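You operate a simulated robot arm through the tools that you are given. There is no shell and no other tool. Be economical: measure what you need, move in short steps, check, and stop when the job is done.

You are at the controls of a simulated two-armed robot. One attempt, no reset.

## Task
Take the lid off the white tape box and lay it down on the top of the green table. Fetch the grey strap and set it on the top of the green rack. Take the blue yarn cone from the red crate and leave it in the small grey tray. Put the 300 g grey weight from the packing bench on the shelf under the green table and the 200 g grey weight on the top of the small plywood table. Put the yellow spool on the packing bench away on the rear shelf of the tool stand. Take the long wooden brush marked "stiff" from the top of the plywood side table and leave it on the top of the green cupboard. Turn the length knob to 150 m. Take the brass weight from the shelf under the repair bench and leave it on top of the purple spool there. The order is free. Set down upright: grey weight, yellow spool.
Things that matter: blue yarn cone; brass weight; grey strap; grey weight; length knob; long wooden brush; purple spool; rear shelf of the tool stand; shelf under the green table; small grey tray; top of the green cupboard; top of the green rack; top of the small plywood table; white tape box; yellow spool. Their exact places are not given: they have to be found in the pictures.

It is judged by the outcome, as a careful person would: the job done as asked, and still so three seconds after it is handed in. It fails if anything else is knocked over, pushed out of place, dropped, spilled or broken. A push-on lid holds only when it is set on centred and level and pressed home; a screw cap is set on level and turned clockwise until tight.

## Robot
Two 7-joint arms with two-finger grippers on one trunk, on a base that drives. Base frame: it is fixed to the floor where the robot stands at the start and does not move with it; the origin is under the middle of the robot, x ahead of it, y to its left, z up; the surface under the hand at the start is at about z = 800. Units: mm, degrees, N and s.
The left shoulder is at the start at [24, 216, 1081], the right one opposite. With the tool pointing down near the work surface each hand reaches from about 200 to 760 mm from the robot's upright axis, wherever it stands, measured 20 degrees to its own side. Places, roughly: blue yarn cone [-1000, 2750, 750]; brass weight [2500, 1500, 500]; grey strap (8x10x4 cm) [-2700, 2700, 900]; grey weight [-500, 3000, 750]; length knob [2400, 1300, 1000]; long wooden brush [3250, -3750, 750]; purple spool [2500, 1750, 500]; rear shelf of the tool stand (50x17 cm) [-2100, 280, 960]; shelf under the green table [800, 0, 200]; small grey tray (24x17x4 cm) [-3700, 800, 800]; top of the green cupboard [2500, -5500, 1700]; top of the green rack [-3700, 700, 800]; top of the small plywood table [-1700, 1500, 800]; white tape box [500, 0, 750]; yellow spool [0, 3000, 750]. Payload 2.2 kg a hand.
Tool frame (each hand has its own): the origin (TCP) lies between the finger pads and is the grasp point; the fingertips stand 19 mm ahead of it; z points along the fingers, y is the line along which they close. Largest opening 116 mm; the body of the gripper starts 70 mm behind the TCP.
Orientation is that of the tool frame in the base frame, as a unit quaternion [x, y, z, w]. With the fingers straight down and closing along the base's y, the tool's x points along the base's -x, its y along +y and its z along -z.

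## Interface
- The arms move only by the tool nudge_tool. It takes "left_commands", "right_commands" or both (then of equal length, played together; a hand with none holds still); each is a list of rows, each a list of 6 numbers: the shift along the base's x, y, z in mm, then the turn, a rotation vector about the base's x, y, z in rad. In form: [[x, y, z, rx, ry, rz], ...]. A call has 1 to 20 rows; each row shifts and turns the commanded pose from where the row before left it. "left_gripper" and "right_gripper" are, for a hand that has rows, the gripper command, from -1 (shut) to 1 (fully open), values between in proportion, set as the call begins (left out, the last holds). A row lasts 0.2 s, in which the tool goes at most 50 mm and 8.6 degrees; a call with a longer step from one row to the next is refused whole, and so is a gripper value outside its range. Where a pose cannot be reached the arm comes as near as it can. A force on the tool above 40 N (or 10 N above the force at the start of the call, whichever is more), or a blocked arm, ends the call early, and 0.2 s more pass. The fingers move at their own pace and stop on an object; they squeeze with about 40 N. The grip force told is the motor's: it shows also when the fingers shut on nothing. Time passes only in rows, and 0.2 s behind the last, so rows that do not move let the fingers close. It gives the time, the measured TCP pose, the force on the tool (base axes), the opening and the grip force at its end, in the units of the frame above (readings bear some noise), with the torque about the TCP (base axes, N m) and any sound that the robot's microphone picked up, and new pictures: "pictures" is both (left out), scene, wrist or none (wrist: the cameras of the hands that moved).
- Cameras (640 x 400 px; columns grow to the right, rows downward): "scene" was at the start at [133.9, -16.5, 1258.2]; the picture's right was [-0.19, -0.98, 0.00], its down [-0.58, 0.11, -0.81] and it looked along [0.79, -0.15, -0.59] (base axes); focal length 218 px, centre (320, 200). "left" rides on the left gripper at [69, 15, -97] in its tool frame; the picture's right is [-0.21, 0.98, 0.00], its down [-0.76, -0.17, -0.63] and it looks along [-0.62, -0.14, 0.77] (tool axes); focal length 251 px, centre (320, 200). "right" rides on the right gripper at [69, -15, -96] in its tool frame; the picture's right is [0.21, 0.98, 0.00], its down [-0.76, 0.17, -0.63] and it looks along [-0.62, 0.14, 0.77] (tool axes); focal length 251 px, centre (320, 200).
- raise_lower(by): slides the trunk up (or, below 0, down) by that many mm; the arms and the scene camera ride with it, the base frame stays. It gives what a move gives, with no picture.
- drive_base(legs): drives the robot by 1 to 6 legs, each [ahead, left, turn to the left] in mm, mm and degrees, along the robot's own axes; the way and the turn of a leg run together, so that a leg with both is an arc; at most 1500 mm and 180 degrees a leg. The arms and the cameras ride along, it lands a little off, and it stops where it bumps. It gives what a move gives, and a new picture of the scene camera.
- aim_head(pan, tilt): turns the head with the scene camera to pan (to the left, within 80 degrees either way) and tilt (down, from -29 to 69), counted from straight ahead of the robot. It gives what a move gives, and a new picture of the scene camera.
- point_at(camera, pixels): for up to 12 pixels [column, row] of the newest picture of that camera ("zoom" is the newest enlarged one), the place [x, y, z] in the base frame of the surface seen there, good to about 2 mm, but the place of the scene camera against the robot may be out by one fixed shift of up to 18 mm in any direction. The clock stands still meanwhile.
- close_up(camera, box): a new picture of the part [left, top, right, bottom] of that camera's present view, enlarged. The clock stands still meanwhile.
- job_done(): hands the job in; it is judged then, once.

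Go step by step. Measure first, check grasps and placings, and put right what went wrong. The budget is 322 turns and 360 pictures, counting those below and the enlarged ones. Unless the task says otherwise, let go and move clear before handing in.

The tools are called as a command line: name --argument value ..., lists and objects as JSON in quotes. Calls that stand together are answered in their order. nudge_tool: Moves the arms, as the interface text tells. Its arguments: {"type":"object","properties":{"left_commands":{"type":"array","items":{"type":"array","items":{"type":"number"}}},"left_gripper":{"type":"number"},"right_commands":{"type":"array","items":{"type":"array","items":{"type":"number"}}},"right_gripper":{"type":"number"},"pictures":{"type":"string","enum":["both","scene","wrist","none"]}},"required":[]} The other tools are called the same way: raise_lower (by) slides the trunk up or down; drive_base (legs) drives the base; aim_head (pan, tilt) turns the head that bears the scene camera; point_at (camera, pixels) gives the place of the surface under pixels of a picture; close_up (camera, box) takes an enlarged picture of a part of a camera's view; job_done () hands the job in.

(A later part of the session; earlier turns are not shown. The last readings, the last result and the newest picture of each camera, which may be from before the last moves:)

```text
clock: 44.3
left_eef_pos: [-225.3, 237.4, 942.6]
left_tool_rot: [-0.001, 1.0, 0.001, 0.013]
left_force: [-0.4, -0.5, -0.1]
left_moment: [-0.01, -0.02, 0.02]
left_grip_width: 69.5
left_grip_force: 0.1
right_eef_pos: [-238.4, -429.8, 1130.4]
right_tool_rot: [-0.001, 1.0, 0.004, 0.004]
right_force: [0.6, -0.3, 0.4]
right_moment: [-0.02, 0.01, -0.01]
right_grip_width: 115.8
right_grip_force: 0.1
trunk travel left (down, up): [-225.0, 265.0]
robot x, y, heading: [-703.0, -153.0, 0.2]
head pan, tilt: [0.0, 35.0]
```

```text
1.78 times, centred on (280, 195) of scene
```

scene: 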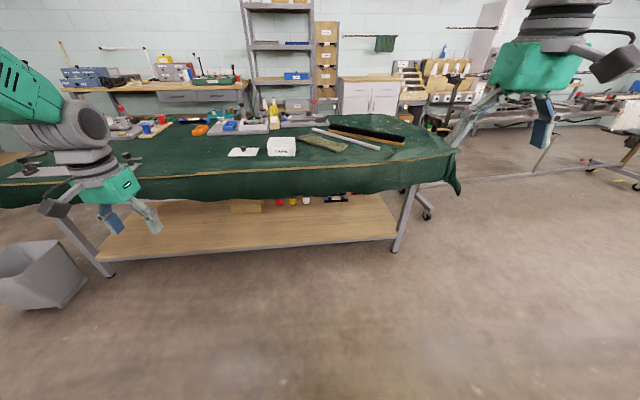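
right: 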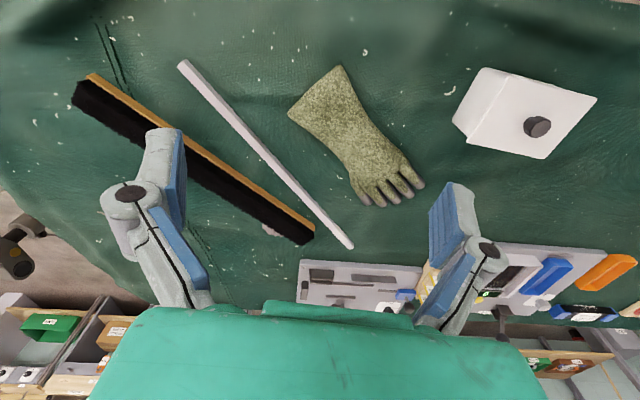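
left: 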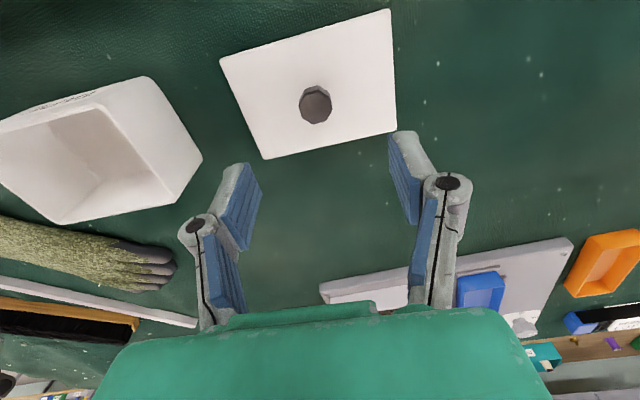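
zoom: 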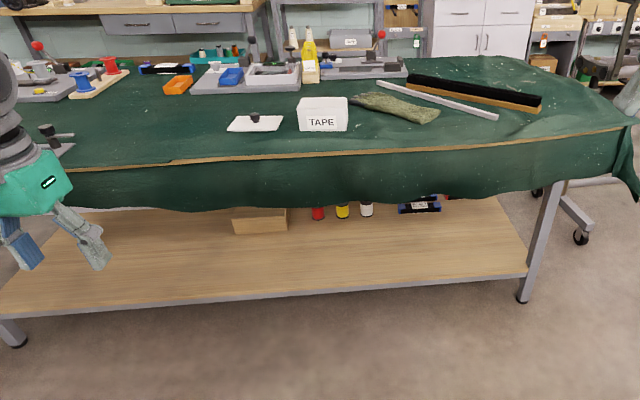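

The shelf (z≈200, front edge x≈490) is reachable under the cloth hem (z≈640). Now I turn left toward the packing bench and look.

aim_head --pan 0 --tilt 20

drive_base --legs '[[0, 0, 90]]'

```text
clock: 45.1
left_eef_pos: [-226.6, 235.3, 944.5]
left_tool_rot: [-0.001, 1.0, 0.002, 0.013]
left_force: [0.8, 0.2, -0.2]
left_moment: [0.0, -0.01, 0.01]
left_grip_width: 69.6
left_grip_force: 0.1
right_eef_pos: [-237.7, -427.8, 1130.5]
right_tool_rot: [-0.001, 1.0, 0.004, 0.004]
right_force: [0.4, 1.0, -0.4]
right_moment: [0.0, 0.0, -0.02]
right_grip_width: 116.1
right_grip_force: 0.0
trunk travel left (down, up): [-225.0, 265.0]
robot x, y, heading: [-699.6, -155.9, 0.2]
head pan, tilt: [0.0, 20.0]
```

scene: 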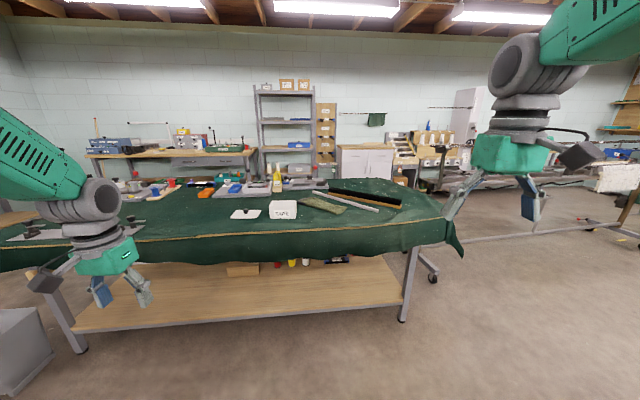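

```text
clock: 49.3
left_eef_pos: [-1089.0, 323.9, 942.5]
left_tool_rot: [-0.705, 0.709, 0.01, 0.008]
left_force: [0.7, 0.5, -0.1]
left_moment: [0.0, -0.01, -0.02]
left_grip_width: 69.7
left_grip_force: 0.1
right_eef_pos: [-424.5, 307.1, 1130.1]
right_tool_rot: [-0.705, 0.709, 0.005, 0.001]
right_force: [0.8, 0.8, -0.3]
right_moment: [-0.02, -0.01, 0.05]
right_grip_width: 116.0
right_grip_force: 0.2
trunk travel left (down, up): [-225.0, 265.0]
robot x, y, heading: [-703.3, -153.7, 89.7]
head pan, tilt: [0.0, 20.0]
```

scene: 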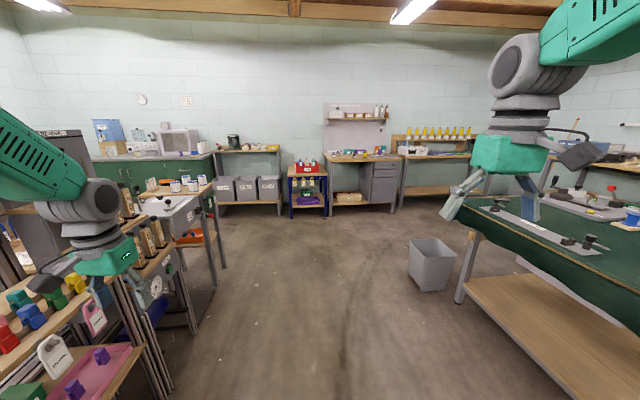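

Clear path ahead. I zoom on the area ahead and the stand to the left.

close_up --camera "scene" --box '[200, 90, 490, 230]'

close_up --camera "scene" --box '[0, 110, 230, 400]'

point_at --camera "scene" --pixels '[[308, 170], [360, 158], [333, 158], [430, 153], [440, 133], [180, 195], [215, 190], [200, 200], [100, 290], [150, 245], [60, 300], [430, 265]]'

```text
2.21 times, centred on (345, 160) of scene
```

zoom: 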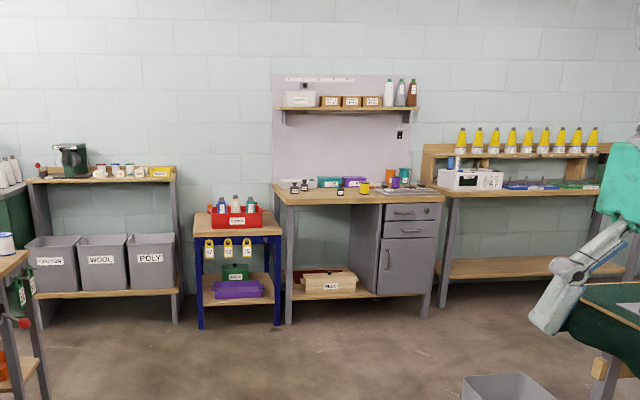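

```text
1.38 times, centred on (115, 255) of scene
```

zoom: 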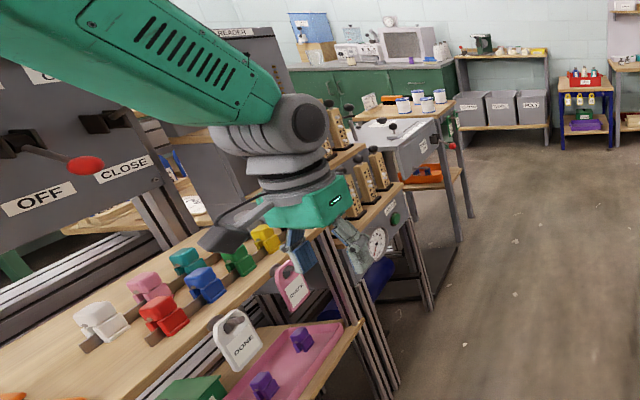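

```text
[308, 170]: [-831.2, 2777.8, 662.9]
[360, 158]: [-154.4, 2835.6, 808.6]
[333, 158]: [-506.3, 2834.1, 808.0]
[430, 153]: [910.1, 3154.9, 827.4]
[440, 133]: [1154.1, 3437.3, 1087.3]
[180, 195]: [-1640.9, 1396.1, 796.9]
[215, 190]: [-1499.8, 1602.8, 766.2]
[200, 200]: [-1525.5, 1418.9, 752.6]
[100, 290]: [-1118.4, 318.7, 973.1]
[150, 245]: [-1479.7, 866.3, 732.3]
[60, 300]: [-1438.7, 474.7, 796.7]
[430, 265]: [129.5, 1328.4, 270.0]
```

Packing bench is at y≈2800, z≈800. I drive ahead 2000 mm.

drive_base --legs '[[1200, 0, 0], [800, 0, 0]]'

aim_head --pan 0 --tilt 30

```text
clock: 59.2
left_eef_pos: [-1082.7, 2313.8, 944.0]
left_tool_rot: [-0.706, 0.708, 0.011, 0.008]
left_force: [0.2, -0.6, 0.5]
left_moment: [0.0, 0.01, -0.03]
left_grip_width: 69.4
left_grip_force: 0.2
right_eef_pos: [-416.8, 2296.6, 1130.2]
right_tool_rot: [-0.706, 0.708, 0.007, 0.002]
right_force: [0.2, 0.0, -0.9]
right_moment: [0.02, -0.02, -0.01]
right_grip_width: 116.2
right_grip_force: 0.1
trunk travel left (down, up): [-225.0, 265.0]
robot x, y, heading: [-694.9, 1839.2, 90.0]
head pan, tilt: [0.0, 20.0]
```

scene: 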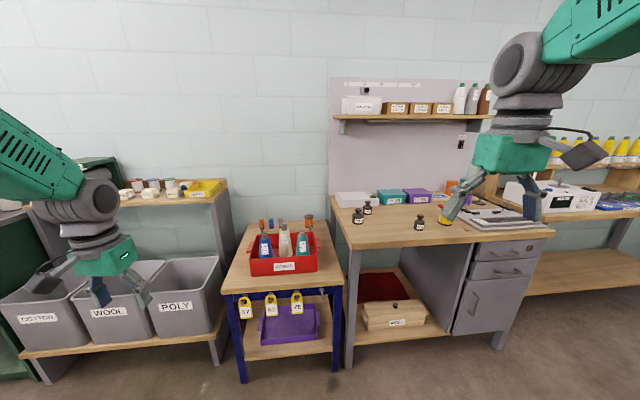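

```text
clock: 59.9
left_eef_pos: [-1082.5, 2311.5, 945.7]
left_tool_rot: [-0.706, 0.708, 0.013, 0.009]
left_force: [0.2, -0.1, 0.1]
left_moment: [0.0, 0.01, -0.02]
left_grip_width: 69.6
left_grip_force: 0.0
right_eef_pos: [-417.1, 2294.0, 1132.3]
right_tool_rot: [-0.705, 0.709, 0.008, 0.002]
right_force: [0.1, 0.1, 0.1]
right_moment: [0.01, 0.04, 0.0]
right_grip_width: 115.8
right_grip_force: 0.2
trunk travel left (down, up): [-225.0, 265.0]
robot x, y, heading: [-697.4, 1835.0, 89.6]
head pan, tilt: [0.0, 30.0]
```

scene: 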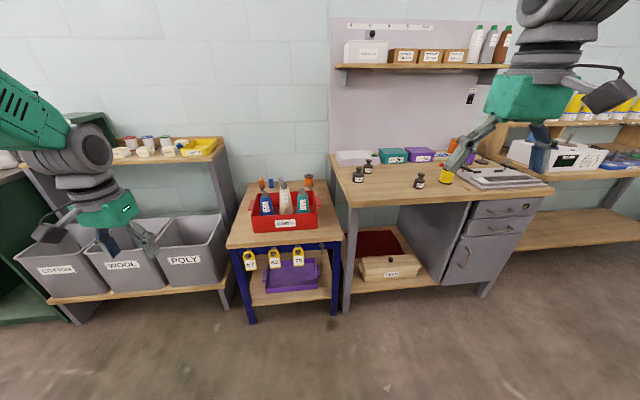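

close_up --camera "scene" --box '[320, 130, 480, 220]'

close_up --camera "scene" --box '[220, 160, 350, 260]'

point_at --camera "scene" --pixels '[[358, 176], [368, 169], [420, 183], [446, 178], [266, 205], [284, 200], [302, 203], [386, 200], [340, 180], [258, 220], [310, 220], [270, 235]]'

```text
4.00 times, centred on (400, 175) of scene
```

zoom: 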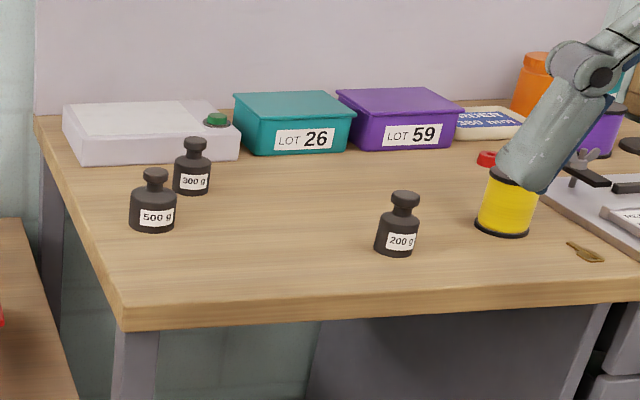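

```text
4.00 times, centred on (285, 210) of scene
```

zoom: 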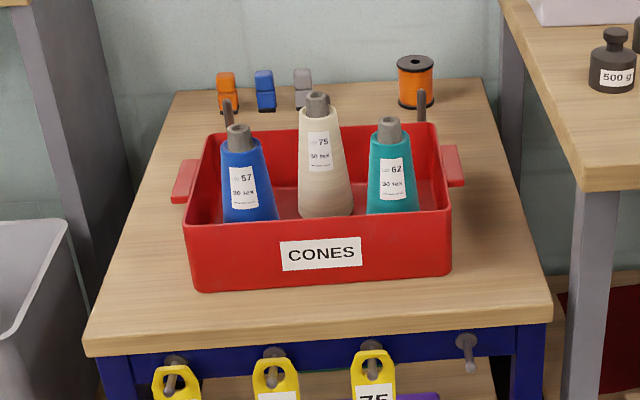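

```text
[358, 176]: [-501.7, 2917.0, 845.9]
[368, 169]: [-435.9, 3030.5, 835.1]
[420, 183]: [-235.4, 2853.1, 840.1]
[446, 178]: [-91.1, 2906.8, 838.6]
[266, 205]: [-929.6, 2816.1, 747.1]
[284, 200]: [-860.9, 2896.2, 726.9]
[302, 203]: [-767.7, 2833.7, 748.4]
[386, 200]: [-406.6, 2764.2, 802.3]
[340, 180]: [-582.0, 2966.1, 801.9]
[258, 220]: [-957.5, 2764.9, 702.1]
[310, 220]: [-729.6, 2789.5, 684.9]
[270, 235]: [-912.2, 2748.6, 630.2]
```

Targets: 200 g weight (-235,2853), 300 g (-436,3033), 500 g (-502,2917), yellow spool (-91,2907), blue cone (-930,2816). I drive to about (-600,2250) so both hands reach (blue cone with left, 200 g with right).

drive_base --legs '[[0, 0, -13], [420, 0, 0], [0, 0, 13]]'

aim_head --pan 0 --tilt 40

```text
clock: 64.2
left_eef_pos: [-977.4, 2725.8, 947.7]
left_tool_rot: [-0.707, 0.708, 0.015, 0.008]
left_force: [-0.3, -0.7, 0.0]
left_moment: [-0.01, 0.0, -0.02]
left_grip_width: 69.5
left_grip_force: 0.1
right_eef_pos: [-311.2, 2707.5, 1129.7]
right_tool_rot: [-0.706, 0.708, 0.01, -0.001]
right_force: [0.2, -0.8, 0.6]
right_moment: [0.01, 0.01, -0.01]
right_grip_width: 115.9
right_grip_force: 0.0
trunk travel left (down, up): [-225.0, 265.0]
robot x, y, heading: [-594.8, 2253.1, 89.7]
head pan, tilt: [0.0, 30.0]
```

scene: 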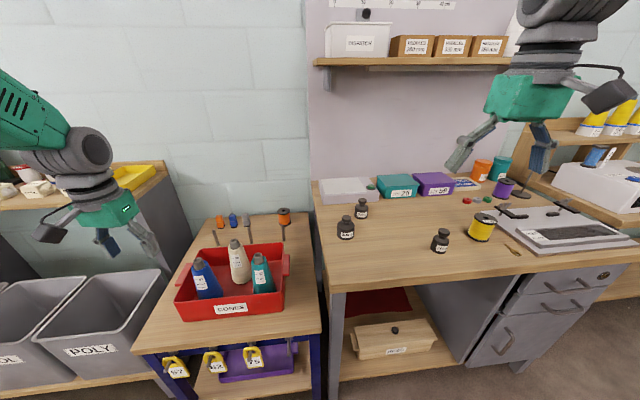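

```text
clock: 64.9
left_eef_pos: [-980.5, 2722.5, 948.1]
left_tool_rot: [-0.706, 0.708, 0.014, 0.009]
left_force: [0.6, 0.1, -0.3]
left_moment: [0.0, 0.01, 0.04]
left_grip_width: 69.8
left_grip_force: 0.1
right_eef_pos: [-312.9, 2704.9, 1132.7]
right_tool_rot: [-0.705, 0.709, 0.01, 0.002]
right_force: [0.2, 0.0, 0.2]
right_moment: [0.04, -0.01, 0.03]
right_grip_width: 116.2
right_grip_force: 0.1
trunk travel left (down, up): [-225.0, 265.0]
robot x, y, heading: [-594.2, 2250.5, 89.8]
head pan, tilt: [0.0, 40.0]
```

scene: 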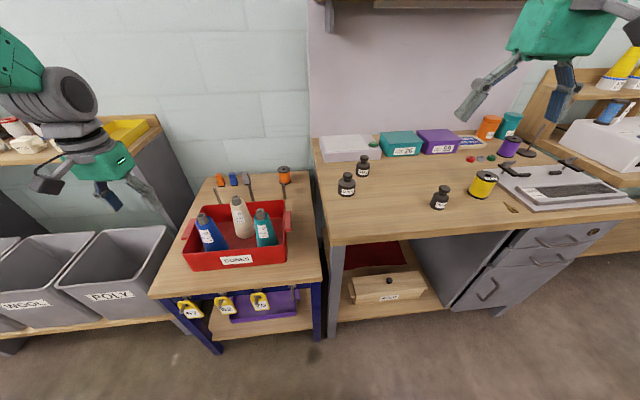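

I bring the left hand above the cone and the right hand above the 200 g weight, then look with the wrist cameras.

nudge_tool --left_commands '[[12, 18, 0, 0, 0, 0], [12, 18, 0, 0, 0, 0], [12, 18, 0, 0, 0, 0], [13, 18, -15, 0, 0, 0], [0, 18, -15, 0, 0, 0], [0, 0, 0, 0, 0, 0]]' --right_commands '[[15, 25, -30, 0, 0, 0], [15, 25, -30, 0, 0, 0], [15, 25, -30, 0, 0, 0], [15, 25, -30, 0, 0, 0], [15, 25, -30, 0, 0, 0], [0, 0, 0, 0, 0, 0]]' --left_gripper -0.2 --right_gripper 0 --pictures "wrist"

```text
clock: 66.3
left_eef_pos: [-934.3, 2810.7, 918.7]
left_tool_rot: [-0.706, 0.708, 0.013, 0.011]
left_force: [-0.2, -0.8, 0.1]
left_moment: [-0.02, 0.01, -0.02]
left_grip_width: 46.4
left_grip_force: 0.2
right_eef_pos: [-243.2, 2827.8, 984.7]
right_tool_rot: [-0.706, 0.708, 0.009, 0.004]
right_force: [-0.7, 0.7, -0.1]
right_moment: [0.02, -0.02, -0.03]
right_grip_width: 58.2
right_grip_force: 0.0
trunk travel left (down, up): [-225.0, 265.0]
robot x, y, heading: [-598.2, 2252.0, 90.1]
head pan, tilt: [0.0, 40.0]
```

right: 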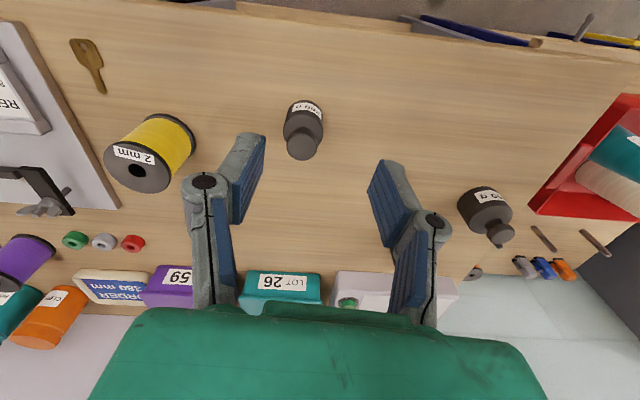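
left: 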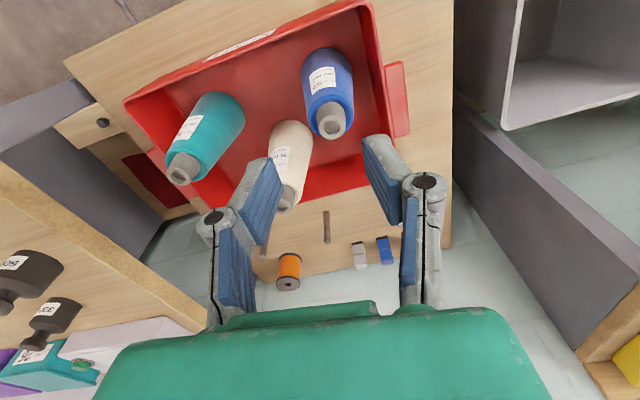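

point_at --camera "right" --pixels '[[301, 146], [301, 120], [303, 112], [290, 140], [313, 145], [300, 175]]'

point_at --camera "left" --pixels '[[332, 123], [321, 117], [345, 121], [332, 110], [332, 134], [328, 85], [278, 190], [285, 140]]'

close_up --camera "left" --box '[230, 20, 410, 220]'

close_up --camera "right" --box '[240, 70, 360, 190]'

```text
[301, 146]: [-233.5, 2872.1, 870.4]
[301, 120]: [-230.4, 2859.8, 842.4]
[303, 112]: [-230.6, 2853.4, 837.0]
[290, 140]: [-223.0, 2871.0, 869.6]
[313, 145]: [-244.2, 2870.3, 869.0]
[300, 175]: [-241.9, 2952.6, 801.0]
```

```text
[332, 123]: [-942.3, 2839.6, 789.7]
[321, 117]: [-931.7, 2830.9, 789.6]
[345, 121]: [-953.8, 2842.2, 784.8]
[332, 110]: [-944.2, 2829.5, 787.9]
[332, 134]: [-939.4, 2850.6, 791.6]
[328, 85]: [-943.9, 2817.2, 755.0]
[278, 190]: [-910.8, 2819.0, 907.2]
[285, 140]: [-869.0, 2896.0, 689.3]
```

```text
2.00 times, centred on (320, 120) of left
```

zoom: 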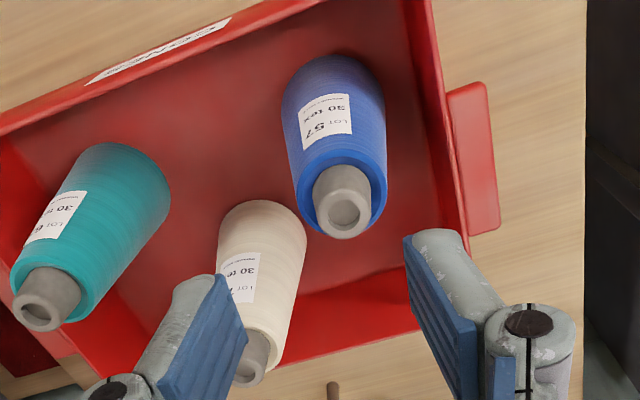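

```text
3.33 times, centred on (300, 130) of right
```

zoom: 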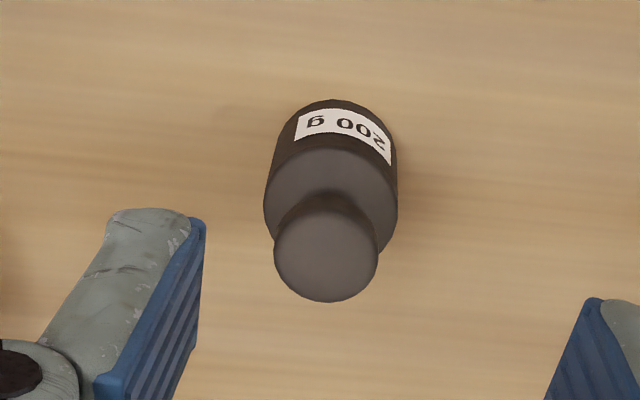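

Cone tube top at (-942,2840,790); 200 g weight body centre about (-233,2868), knob top z=870. I shift both over and go partway down.

nudge_tool --left_commands '[[-4, 15, 0, 0, 0, 0], [-4, 14, 0, 0, 0, 0], [0, 0, -30, 0, 0, 0], [0, 0, -30, 0, 0, 0], [0, 0, -25, 0, 0, 0], [0, 0, 0, 0, 0, 0], [0, 0, 0, 0, 0, 0]]' --right_commands '[[5, 20, 0, 0, 0, 0], [5, 20, 0, 0, 0, 0], [0, 0, -25, 0, 0, 0], [0, 0, -25, 0, 0, 0], [0, 0, -25, 0, 0, 0], [0, 0, 0, 0, 0, 0], [0, 0, 0, 0, 0, 0]]' --pictures "wrist"

```text
clock: 67.9
left_eef_pos: [-943.1, 2842.6, 830.9]
left_tool_rot: [-0.707, 0.707, 0.013, 0.011]
left_force: [-0.3, -0.2, 0.3]
left_moment: [-0.03, -0.02, 0.03]
left_grip_width: 46.3
left_grip_force: 0.2
right_eef_pos: [-232.1, 2870.7, 907.5]
right_tool_rot: [-0.706, 0.708, 0.009, 0.002]
right_force: [-0.1, 0.5, -0.2]
right_moment: [-0.02, 0.01, 0.0]
right_grip_width: 57.9
right_grip_force: 0.2
trunk travel left (down, up): [-225.0, 265.0]
robot x, y, heading: [-596.1, 2251.6, 89.9]
head pan, tilt: [0.0, 40.0]
```

right: 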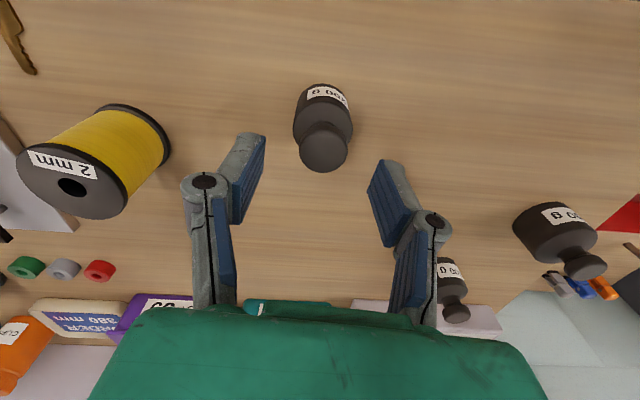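
left: 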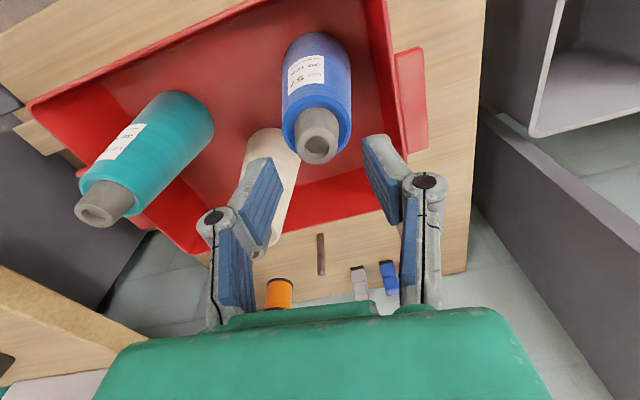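

Both are aligned. I descend to grasp heights and close.

nudge_tool --left_commands '[[0, 0, -15, 0, 0, 0], [0, 0, -15, 0, 0, 0], [0, 0, -11, 0, 0, 0], [0, 0, 0, 0, 0, 0]]' --right_commands '[[0, 0, -25, 0, 0, 0], [0, 0, -25, 0, 0, 0], [0, 0, -22, 0, 0, 0], [0, 0, 0, 0, 0, 0]]' --pictures "none"

nudge_tool --left_commands '[[0, 0, 0, 0, 0, 0], [0, 0, 0, 0, 0, 0], [0, 0, 0, 0, 0, 0], [0, 0, 0, 0, 0, 0]]' --right_commands '[[0, 0, 0, 0, 0, 0], [0, 0, 0, 0, 0, 0], [0, 0, 0, 0, 0, 0], [0, 0, 0, 0, 0, 0]]' --left_gripper -1 --right_gripper -1 --pictures "wrist"

```text
clock: 68.9
left_eef_pos: [-942.5, 2841.1, 790.1]
left_tool_rot: [-0.706, 0.708, 0.014, 0.01]
left_force: [0.5, 0.5, 0.4]
left_moment: [0.01, -0.04, 0.01]
left_grip_width: 46.8
left_grip_force: 0.5
right_eef_pos: [-232.5, 2869.2, 836.0]
right_tool_rot: [-0.705, 0.709, 0.009, 0.003]
right_force: [0.0, 0.7, 1.2]
right_moment: [-0.02, 0.03, -0.02]
right_grip_width: 58.0
right_grip_force: 0.1
trunk travel left (down, up): [-225.0, 265.0]
robot x, y, heading: [-593.4, 2252.7, 89.7]
head pan, tilt: [0.0, 40.0]
```

```text
clock: 69.9
left_eef_pos: [-942.4, 2841.1, 791.0]
left_tool_rot: [-0.706, 0.708, 0.014, 0.009]
left_force: [-0.5, 0.7, 0.7]
left_moment: [0.02, 0.19, -0.01]
left_grip_width: 44.7
left_grip_force: 39.9
right_eef_pos: [-232.5, 2870.2, 836.5]
right_tool_rot: [-0.706, 0.708, 0.009, 0.003]
right_force: [1.2, -0.5, 0.1]
right_moment: [0.0, -0.07, 0.01]
right_grip_width: 41.9
right_grip_force: 39.6
trunk travel left (down, up): [-225.0, 265.0]
robot x, y, heading: [-597.1, 2249.6, 90.1]
head pan, tilt: [0.0, 40.0]
```

right: 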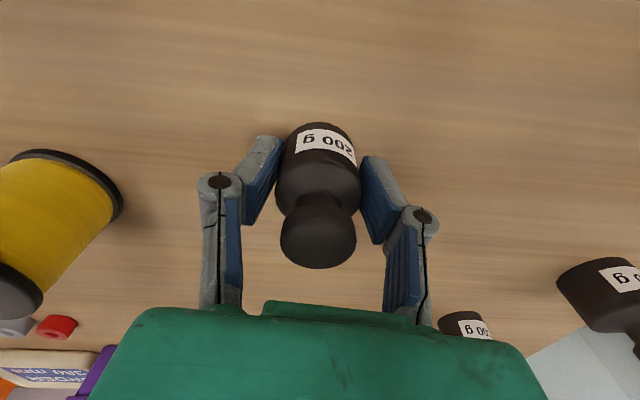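
left: 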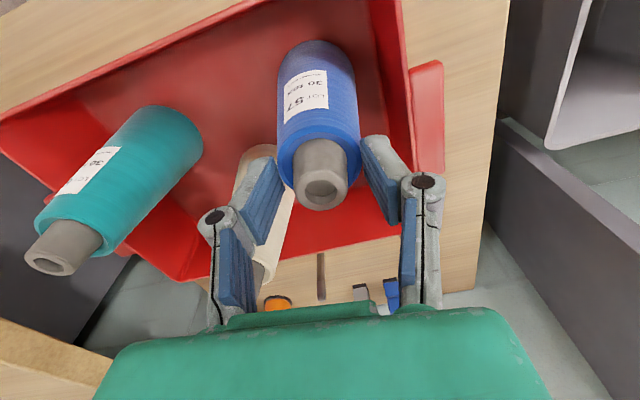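

The right hand holds the 200 g body (42 mm). The left fingers stopped at 44.7 mm, on the yarn's top edge; I check heights there.

point_at --camera "left" --pixels '[[320, 193], [320, 150], [320, 138], [320, 130], [320, 120], [290, 175], [352, 165], [318, 110], [318, 80]]'

close_up --camera "left" --box '[240, 110, 400, 230]'

```text
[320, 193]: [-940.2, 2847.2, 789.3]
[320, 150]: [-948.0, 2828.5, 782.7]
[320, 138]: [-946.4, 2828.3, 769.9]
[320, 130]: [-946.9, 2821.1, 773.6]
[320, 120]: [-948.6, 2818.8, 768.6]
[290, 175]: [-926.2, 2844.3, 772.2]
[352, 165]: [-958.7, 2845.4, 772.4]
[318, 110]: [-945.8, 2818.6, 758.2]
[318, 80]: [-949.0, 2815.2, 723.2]
```

```text
3.33 times, centred on (320, 170) of left
```

zoom: 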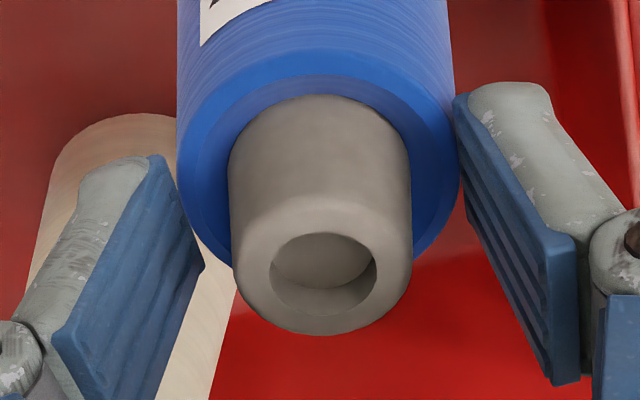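

Yarn top is at z≈773, tube above to 793. I open, rise 6 mm, and grip the tube itself.

nudge_tool --left_commands '[[0, 0, 0, 0, 0, 0], [0, 0, 6, 0, 0, 0], [0, 0, 0, 0, 0, 0]]' --left_gripper -0.1 --pictures "none"

nudge_tool --left_commands '[[0, 0, 0, 0, 0, 0], [0, 0, 0, 0, 0, 0], [0, 0, 0, 0, 0, 0], [0, 0, 0, 0, 0, 0]]' --left_gripper -1 --pictures "wrist"

```text
clock: 70.7
left_eef_pos: [-942.5, 2841.0, 797.0]
left_tool_rot: [-0.707, 0.707, 0.014, 0.01]
left_force: [-0.5, -0.6, 1.0]
left_moment: [0.0, 0.0, -0.02]
left_grip_width: 52.0
left_grip_force: 0.0
right_eef_pos: [-233.5, 2868.7, 835.8]
right_tool_rot: [-0.706, 0.708, 0.009, 0.003]
right_force: [0.9, 0.7, -0.5]
right_moment: [-0.01, -0.06, 0.0]
right_grip_width: 41.6
right_grip_force: 40.4
trunk travel left (down, up): [-225.0, 265.0]
robot x, y, heading: [-593.6, 2251.9, 89.8]
head pan, tilt: [0.0, 40.0]
```

```text
clock: 71.7
left_eef_pos: [-942.6, 2842.5, 796.7]
left_tool_rot: [-0.706, 0.708, 0.014, 0.011]
left_force: [-0.2, 0.5, 4.9]
left_moment: [0.0, 0.09, -0.05]
left_grip_width: 39.5
left_grip_force: 39.9
right_eef_pos: [-232.5, 2869.5, 836.0]
right_tool_rot: [-0.706, 0.708, 0.009, 0.002]
right_force: [0.7, 0.0, 0.2]
right_moment: [0.01, -0.03, -0.01]
right_grip_width: 41.7
right_grip_force: 40.1
trunk travel left (down, up): [-225.0, 265.0]
robot x, y, heading: [-594.4, 2248.7, 89.7]
head pan, tilt: [0.0, 40.0]
```

left: 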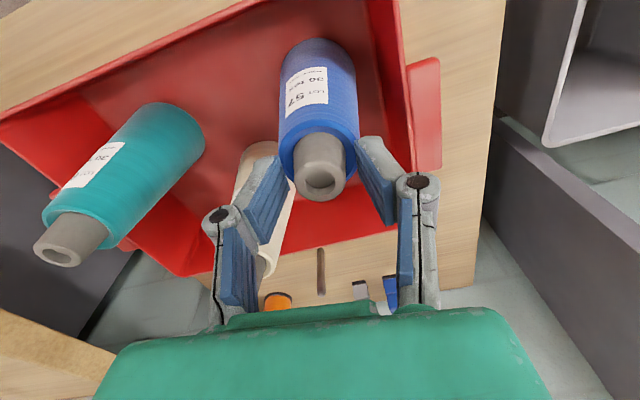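

Still touching the yarn bevel (39.5 mm). I rise 5 mm more and re-grip.

nudge_tool --left_commands '[[0, 0, 0, 0, 0, 0], [0, 0, 5, 0, 0, 0], [0, 0, 0, 0, 0, 0]]' --left_gripper -0.1 --pictures "none"

nudge_tool --left_commands '[[0, 0, 0, 0, 0, 0], [0, 0, 0, 0, 0, 0], [0, 0, 0, 0, 0, 0], [0, 0, 0, 0, 0, 0]]' --left_gripper -1 --pictures "wrist"

```text
clock: 72.5
left_eef_pos: [-941.8, 2842.5, 801.7]
left_tool_rot: [-0.707, 0.707, 0.013, 0.01]
left_force: [-0.6, 0.5, 0.4]
left_moment: [0.01, 0.0, 0.02]
left_grip_width: 52.0
left_grip_force: 0.1
right_eef_pos: [-232.7, 2869.6, 836.6]
right_tool_rot: [-0.706, 0.708, 0.009, 0.003]
right_force: [0.1, 1.1, -0.1]
right_moment: [0.02, -0.02, 0.01]
right_grip_width: 41.2
right_grip_force: 40.1
trunk travel left (down, up): [-225.0, 265.0]
robot x, y, heading: [-597.6, 2253.6, 89.8]
head pan, tilt: [0.0, 40.0]
```

```text
clock: 73.5
left_eef_pos: [-942.2, 2841.4, 802.9]
left_tool_rot: [-0.706, 0.708, 0.014, 0.01]
left_force: [-0.9, -1.5, 2.3]
left_moment: [-0.13, -0.16, -0.04]
left_grip_width: 35.0
left_grip_force: 39.3
right_eef_pos: [-232.6, 2870.1, 834.9]
right_tool_rot: [-0.706, 0.708, 0.009, 0.003]
right_force: [-0.6, 0.9, 0.7]
right_moment: [0.0, 0.02, -0.01]
right_grip_width: 41.6
right_grip_force: 40.5
trunk travel left (down, up): [-225.0, 265.0]
robot x, y, heading: [-596.2, 2249.9, 89.8]
head pan, tilt: [0.0, 40.0]
```

left: 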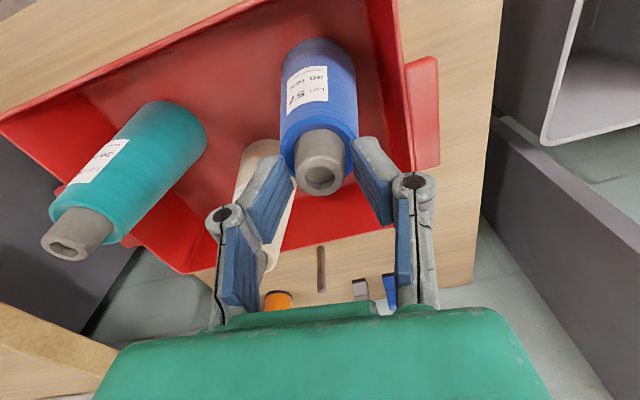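

The collision shape seems to taper at the top, so I grip lower on the yarn body (TCP z≈757) with a wider opening.

nudge_tool --left_commands '[[0, 0, 5, 0, 0, 0], [0, 0, 0, 0, 0, 0], [0, 0, -20, 0, 0, 0], [0, 0, -20, 0, 0, 0], [0, 0, -11, 0, 0, 0], [0, 0, 0, 0, 0, 0]]' --left_gripper 0.15 --pictures "none"

nudge_tool --left_commands '[[0, 0, 0, 0, 0, 0], [0, 0, 0, 0, 0, 0], [0, 0, 0, 0, 0, 0], [0, 0, 0, 0, 0, 0]]' --left_gripper -1 --pictures "wrist"

```text
clock: 74.9
left_eef_pos: [-942.1, 2841.2, 755.9]
left_tool_rot: [-0.706, 0.708, 0.013, 0.011]
left_force: [0.5, 0.7, 0.0]
left_moment: [0.04, -0.01, -0.01]
left_grip_width: 66.6
left_grip_force: 0.0
right_eef_pos: [-233.1, 2869.2, 835.4]
right_tool_rot: [-0.706, 0.708, 0.009, 0.002]
right_force: [0.1, 0.1, 0.5]
right_moment: [0.02, -0.03, 0.01]
right_grip_width: 41.8
right_grip_force: 40.6
trunk travel left (down, up): [-225.0, 265.0]
robot x, y, heading: [-596.1, 2250.4, 89.5]
head pan, tilt: [0.0, 40.0]
```

```text
clock: 75.9
left_eef_pos: [-941.7, 2841.9, 755.2]
left_tool_rot: [-0.707, 0.707, 0.013, 0.01]
left_force: [-1.1, 0.1, 2.1]
left_moment: [0.03, 0.05, 0.01]
left_grip_width: 51.3
left_grip_force: 39.9
right_eef_pos: [-232.3, 2869.5, 835.5]
right_tool_rot: [-0.706, 0.708, 0.008, 0.004]
right_force: [0.5, -0.5, 0.1]
right_moment: [-0.03, -0.03, 0.01]
right_grip_width: 41.8
right_grip_force: 40.5
trunk travel left (down, up): [-225.0, 265.0]
robot x, y, heading: [-599.5, 2248.0, 89.6]
head pan, tilt: [0.0, 40.0]
```

left: 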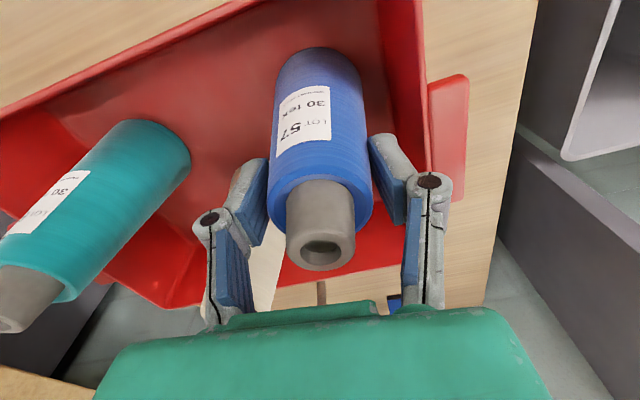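

Good grip at 51 mm. I lift both straight up.

nudge_tool --left_commands '[[0, 0, 8, 0, 0, 0], [0, 0, 15, 0, 0, 0], [0, 0, 30, 0, 0, 0], [0, 0, 30, 0, 0, 0], [0, 0, 30, 0, 0, 0], [0, 0, 30, 0, 0, 0], [0, 0, 30, 0, 0, 0], [0, 0, 30, 0, 0, 0], [0, 0, 0, 0, 0, 0]]' --right_commands '[[0, 0, 5, 0, 0, 0], [0, 0, 10, 0, 0, 0], [0, 0, 20, 0, 0, 0], [0, 0, 20, 0, 0, 0], [0, -10, 20, 0, 0, 0], [0, -10, 20, 0, 0, 0], [0, -10, 20, 0, 0, 0], [0, -10, 20, 0, 0, 0], [0, 0, 0, 0, 0, 0]]' --pictures "both"

```text
clock: 77.9
left_eef_pos: [-943.0, 2843.0, 958.1]
left_tool_rot: [-0.707, 0.707, 0.012, 0.008]
left_force: [0.2, 0.3, -2.2]
left_moment: [-0.02, 0.01, 0.0]
left_grip_width: 51.0
left_grip_force: 40.2
right_eef_pos: [-232.9, 2830.5, 968.7]
right_tool_rot: [-0.706, 0.708, 0.008, 0.001]
right_force: [0.2, 0.6, -2.0]
right_moment: [0.0, 0.0, 0.01]
right_grip_width: 41.5
right_grip_force: 39.7
trunk travel left (down, up): [-225.0, 265.0]
robot x, y, heading: [-593.3, 2250.8, 89.9]
head pan, tilt: [0.0, 40.0]
```

scene: 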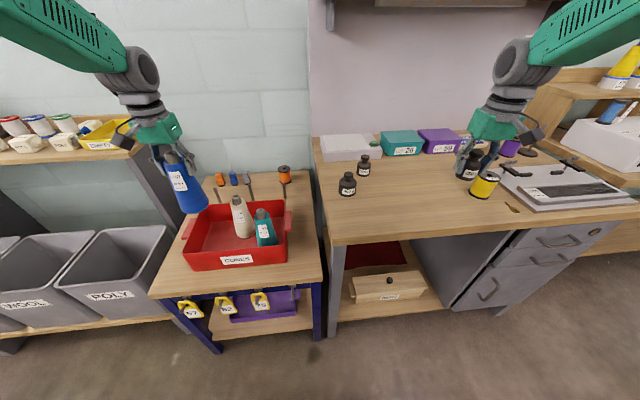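
right: 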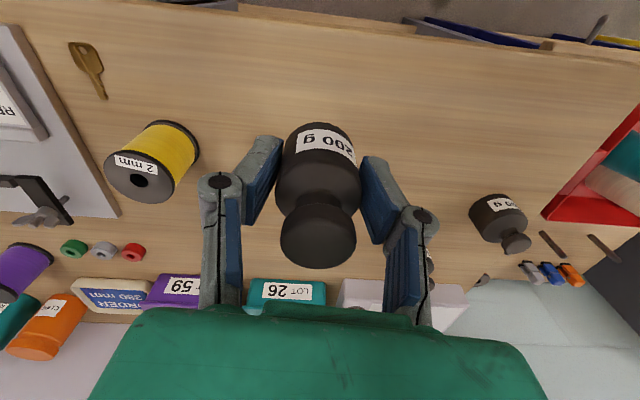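
left: 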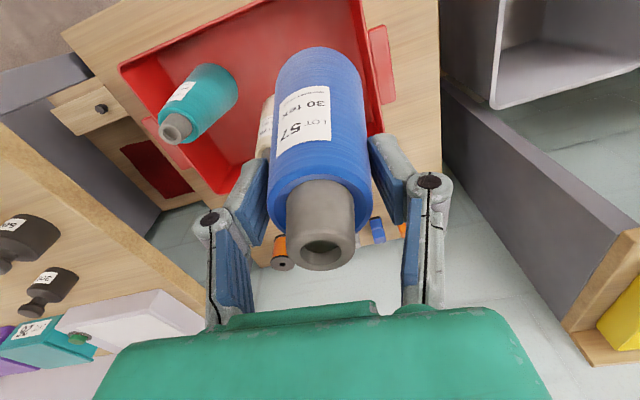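

Both items held. I retract the hands, back up 700 mm, and turn left to face the small plywood table.

nudge_tool --left_commands '[[15, -30, 0, 0, 0, 0], [15, -30, 0, 0, 0, 0], [15, -30, 0, 0, 0, 0], [15, -30, 0, 0, 0, 0], [0, 0, 0, 0, 0, 0]]' --right_commands '[[-15, -30, 0, 0, 0, 0], [-15, -30, 10, 0, 0, 0], [-15, -30, 10, 0, 0, 0], [-15, -30, 10, 0, 0, 0], [0, 0, 0, 0, 0, 0]]' --pictures "none"

drive_base --legs '[[-700, 0, 0], [0, 0, 90]]'

```text
clock: 79.1
left_eef_pos: [-884.0, 2724.1, 957.4]
left_tool_rot: [-0.707, 0.707, 0.011, 0.009]
left_force: [0.2, 0.2, -3.1]
left_moment: [-0.02, 0.03, -0.02]
left_grip_width: 51.4
left_grip_force: 40.2
right_eef_pos: [-293.1, 2710.9, 998.8]
right_tool_rot: [-0.706, 0.708, 0.007, 0.001]
right_force: [0.1, 1.1, -3.4]
right_moment: [-0.02, -0.01, 0.02]
right_grip_width: 41.2
right_grip_force: 40.1
trunk travel left (down, up): [-225.0, 265.0]
robot x, y, heading: [-595.2, 2251.2, 89.7]
head pan, tilt: [0.0, 40.0]
```

```text
clock: 86.8
left_eef_pos: [-1061.1, 1252.1, 958.5]
left_tool_rot: [1.0, 0.012, -0.016, 0.003]
left_force: [0.5, 0.1, -2.3]
left_moment: [0.03, -0.03, -0.01]
left_grip_width: 51.3
left_grip_force: 39.7
right_eef_pos: [-1061.9, 1843.0, 1000.7]
right_tool_rot: [1.0, 0.011, -0.008, 0.004]
right_force: [1.0, 0.0, -1.7]
right_moment: [-0.01, 0.0, -0.02]
right_grip_width: 41.9
right_grip_force: 40.3
trunk travel left (down, up): [-225.0, 265.0]
robot x, y, heading: [-601.5, 1549.9, -178.9]
head pan, tilt: [0.0, 40.0]
```

scene: 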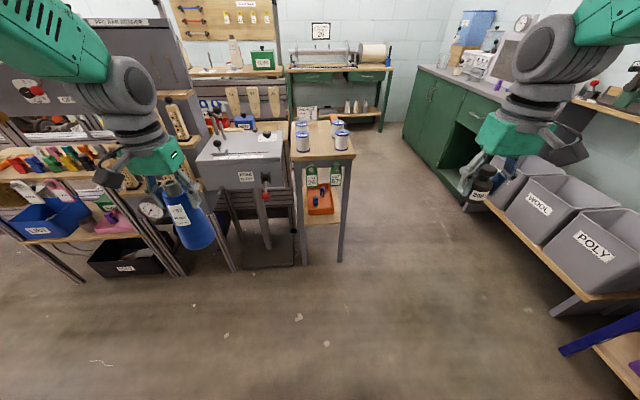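

close_up --camera "scene" --box '[180, 90, 420, 240]'

point_at --camera "scene" --pixels '[[325, 158], [323, 130], [302, 142], [342, 138], [300, 128], [350, 150], [323, 145], [270, 172], [296, 155], [230, 150]]'

```text
2.67 times, centred on (300, 165) of scene
```

zoom: 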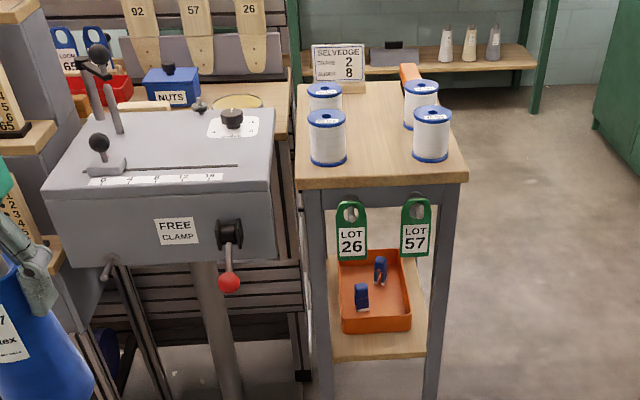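

```text
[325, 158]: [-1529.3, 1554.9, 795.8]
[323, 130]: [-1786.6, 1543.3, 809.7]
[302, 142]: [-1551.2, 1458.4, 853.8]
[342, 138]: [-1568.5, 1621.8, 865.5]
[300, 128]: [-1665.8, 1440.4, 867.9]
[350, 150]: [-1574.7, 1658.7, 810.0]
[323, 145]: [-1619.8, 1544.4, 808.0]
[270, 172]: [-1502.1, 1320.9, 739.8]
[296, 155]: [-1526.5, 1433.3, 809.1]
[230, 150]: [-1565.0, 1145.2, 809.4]
```

The small plywood table top (z≈800) has free space at about (-1630,1543) between four spools. I raise the left hand clear of the clamp stand and drive closer.

nudge_tool --left_commands '[[10, 0, 40, 0, 0, 0], [10, 0, 40, 0, 0, 0], [10, 0, 40, 0, 0, 0], [10, 0, 40, 0, 0, 0], [10, 0, 30, 0, 0, 0], [0, 0, 0, 0, 0, 0]]' --pictures "none"

drive_base --legs '[[0, 0, 20], [430, 0, 0], [0, 0, -21]]'

```text
clock: 88.2
left_eef_pos: [-1008.6, 1254.0, 1151.6]
left_tool_rot: [1.0, 0.013, -0.018, 0.003]
left_force: [-1.2, 0.2, -2.8]
left_moment: [0.01, -0.01, -0.04]
left_grip_width: 51.2
left_grip_force: 40.4
right_eef_pos: [-1060.9, 1843.4, 1001.8]
right_tool_rot: [1.0, 0.011, -0.009, 0.004]
right_force: [0.5, 1.4, -0.6]
right_moment: [-0.06, -0.01, 0.0]
right_grip_width: 41.8
right_grip_force: 40.2
trunk travel left (down, up): [-225.0, 265.0]
robot x, y, heading: [-596.5, 1549.7, -178.7]
head pan, tilt: [0.0, 40.0]
```

```text
clock: 93.0
left_eef_pos: [-1412.7, 1098.5, 1150.5]
left_tool_rot: [1.0, 0.005, -0.017, 0.001]
left_force: [-0.5, -0.6, -2.9]
left_moment: [0.01, -0.01, -0.03]
left_grip_width: 51.1
left_grip_force: 39.9
right_eef_pos: [-1458.8, 1689.8, 1002.3]
right_tool_rot: [1.0, 0.004, -0.009, 0.004]
right_force: [0.4, 0.4, -2.1]
right_moment: [-0.01, -0.03, 0.01]
right_grip_width: 41.7
right_grip_force: 40.0
trunk travel left (down, up): [-225.0, 265.0]
robot x, y, heading: [-999.7, 1392.7, -179.5]
head pan, tilt: [0.0, 40.0]
```

scene: 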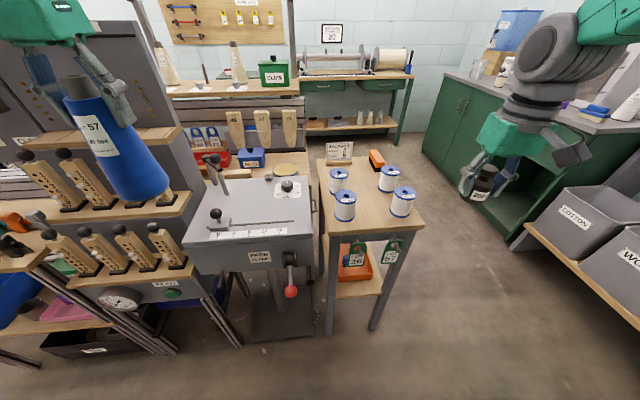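

nudge_tool --right_commands '[[-25, -35, 0, 0, 0, 0], [-25, -35, 0, 0, 0, 0], [-25, -35, 0, 0, 0, 0], [-35, -35, -10, 0, 0, 0], [-35, -8, -20, 0, 0, 0], [0, 0, 0, 0, 0, 0], [0, 0, 0, 0, 0, 0]]' --pictures "wrist"

point_at --camera "scene" --pixels '[[340, 173], [345, 193], [389, 171], [404, 190], [345, 213], [370, 190], [355, 170]]'

```text
refused: row 4 steps farther than a row can; nothing moved
```

```text
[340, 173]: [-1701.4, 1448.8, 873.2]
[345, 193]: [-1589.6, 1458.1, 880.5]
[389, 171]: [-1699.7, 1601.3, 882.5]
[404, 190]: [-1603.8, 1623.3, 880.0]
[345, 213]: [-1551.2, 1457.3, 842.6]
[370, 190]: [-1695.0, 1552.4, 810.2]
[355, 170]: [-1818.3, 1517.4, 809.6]
```

nudge_tool --right_commands '[[-25, -35, 0, 0, 0, 0], [-25, -35, 0, 0, 0, 0], [-25, -35, 0, 0, 0, 0], [-30, -35, -5, 0, 0, 0], [-35, -8, -20, 0, 0, 0], [0, 0, 0, 0, 0, 0], [0, 0, 0, 0, 0, 0]]' --pictures "wrist"

```text
clock: 94.6
left_eef_pos: [-1411.7, 1097.6, 1151.3]
left_tool_rot: [1.0, 0.006, -0.019, 0.003]
left_force: [-1.1, -0.2, -2.2]
left_moment: [0.03, 0.0, 0.01]
left_grip_width: 51.2
left_grip_force: 40.0
right_eef_pos: [-1596.1, 1541.1, 978.1]
right_tool_rot: [1.0, 0.004, -0.01, 0.004]
right_force: [0.2, -0.7, -2.6]
right_moment: [-0.02, 0.0, 0.02]
right_grip_width: 41.7
right_grip_force: 40.3
trunk travel left (down, up): [-225.0, 265.0]
robot x, y, heading: [-997.1, 1394.1, -179.5]
head pan, tilt: [0.0, 40.0]
```

right: 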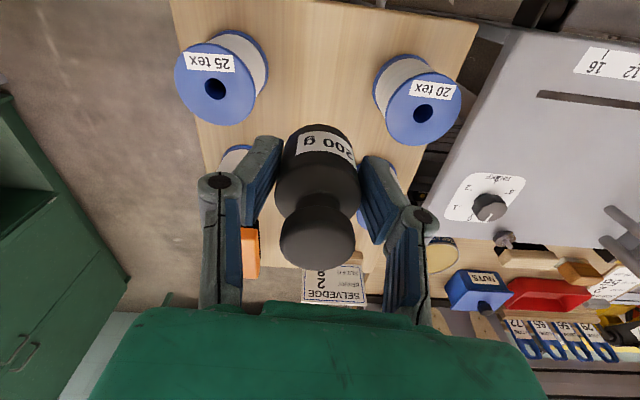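

point_at --camera "right" --pixels '[[215, 88], [422, 113], [235, 158], [390, 170], [320, 95], [240, 45], [190, 110], [251, 100], [388, 118], [455, 118]]'

```text
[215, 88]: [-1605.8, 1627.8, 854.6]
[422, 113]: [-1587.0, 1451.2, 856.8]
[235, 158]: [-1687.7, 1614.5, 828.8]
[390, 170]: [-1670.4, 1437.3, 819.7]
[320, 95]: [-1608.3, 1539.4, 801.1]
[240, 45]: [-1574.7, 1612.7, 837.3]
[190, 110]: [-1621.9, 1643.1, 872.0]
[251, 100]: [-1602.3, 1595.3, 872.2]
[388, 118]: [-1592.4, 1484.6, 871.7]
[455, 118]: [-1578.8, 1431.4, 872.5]
```

Place target (-1645,1538), z≈836. I move over and lower.

nudge_tool --right_commands '[[-25, -1, 0, 0, 0, 0], [-24, -1, 0, 0, 0, 0], [0, 0, 0, 0, 0, 0], [0, 0, -35, 0, 0, 0], [0, 0, -35, 0, 0, 0], [0, 0, -35, 0, 0, 0], [0, 0, -20, 0, 0, 0], [0, 0, 0, 0, 0, 0]]' --pictures "wrist"

```text
clock: 96.4
left_eef_pos: [-1410.7, 1099.1, 1151.3]
left_tool_rot: [1.0, 0.005, -0.02, 0.002]
left_force: [0.5, 0.7, -2.8]
left_moment: [0.0, 0.04, 0.0]
left_grip_width: 51.0
left_grip_force: 39.9
right_eef_pos: [-1645.3, 1539.3, 854.5]
right_tool_rot: [1.0, 0.004, -0.01, 0.003]
right_force: [0.8, -0.4, -1.7]
right_moment: [0.0, 0.0, 0.01]
right_grip_width: 41.7
right_grip_force: 40.0
trunk travel left (down, up): [-225.0, 265.0]
robot x, y, heading: [-1002.5, 1391.7, -179.4]
head pan, tilt: [0.0, 40.0]
```

right: 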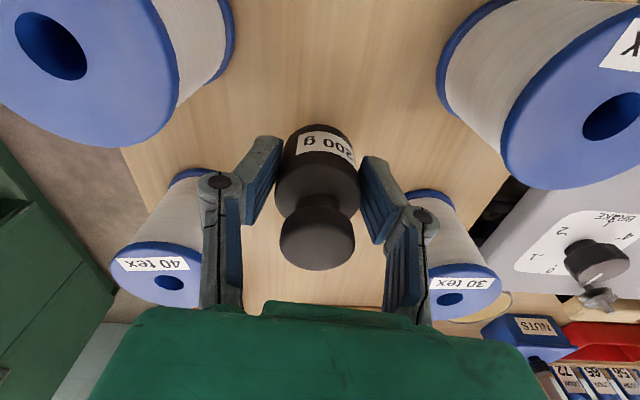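

nudge_tool --right_commands '[[0, 0, -8, 0, 0, 0], [0, 0, -7, 0, 0, 0], [0, 0, -2, 0, 0, 0], [0, 0, 0, 0, 0, 0]]' --pictures "none"

nudge_tool --right_commands '[[0, 0, -1, 0, 0, 0], [0, 0, -1, 0, 0, 0], [0, 0, 0, 0, 0, 0]]' --pictures "none"

```text
clock: 97.4
left_eef_pos: [-1411.6, 1099.3, 1151.3]
left_tool_rot: [1.0, 0.005, -0.019, 0.002]
left_force: [0.5, -0.2, -1.7]
left_moment: [-0.02, 0.01, -0.02]
left_grip_width: 51.0
left_grip_force: 40.2
right_eef_pos: [-1644.7, 1538.3, 837.7]
right_tool_rot: [1.0, 0.004, -0.011, 0.004]
right_force: [0.0, 0.2, -0.7]
right_moment: [0.0, -0.01, 0.02]
right_grip_width: 41.6
right_grip_force: 40.2
trunk travel left (down, up): [-225.0, 265.0]
robot x, y, heading: [-1001.0, 1394.6, -179.4]
head pan, tilt: [0.0, 40.0]
```

```text
clock: 98.2
left_eef_pos: [-1411.3, 1097.6, 1151.1]
left_tool_rot: [1.0, 0.005, -0.019, 0.002]
left_force: [0.2, -0.1, -2.8]
left_moment: [-0.04, 0.02, -0.02]
left_grip_width: 51.0
left_grip_force: 40.3
right_eef_pos: [-1645.8, 1539.6, 835.8]
right_tool_rot: [1.0, 0.004, -0.011, 0.003]
right_force: [1.8, 1.5, 6.4]
right_moment: [0.05, -0.18, 0.01]
right_grip_width: 41.9
right_grip_force: 40.3
trunk travel left (down, up): [-225.0, 265.0]
robot x, y, heading: [-998.3, 1392.7, -179.6]
head pan, tilt: [0.0, 40.0]
```

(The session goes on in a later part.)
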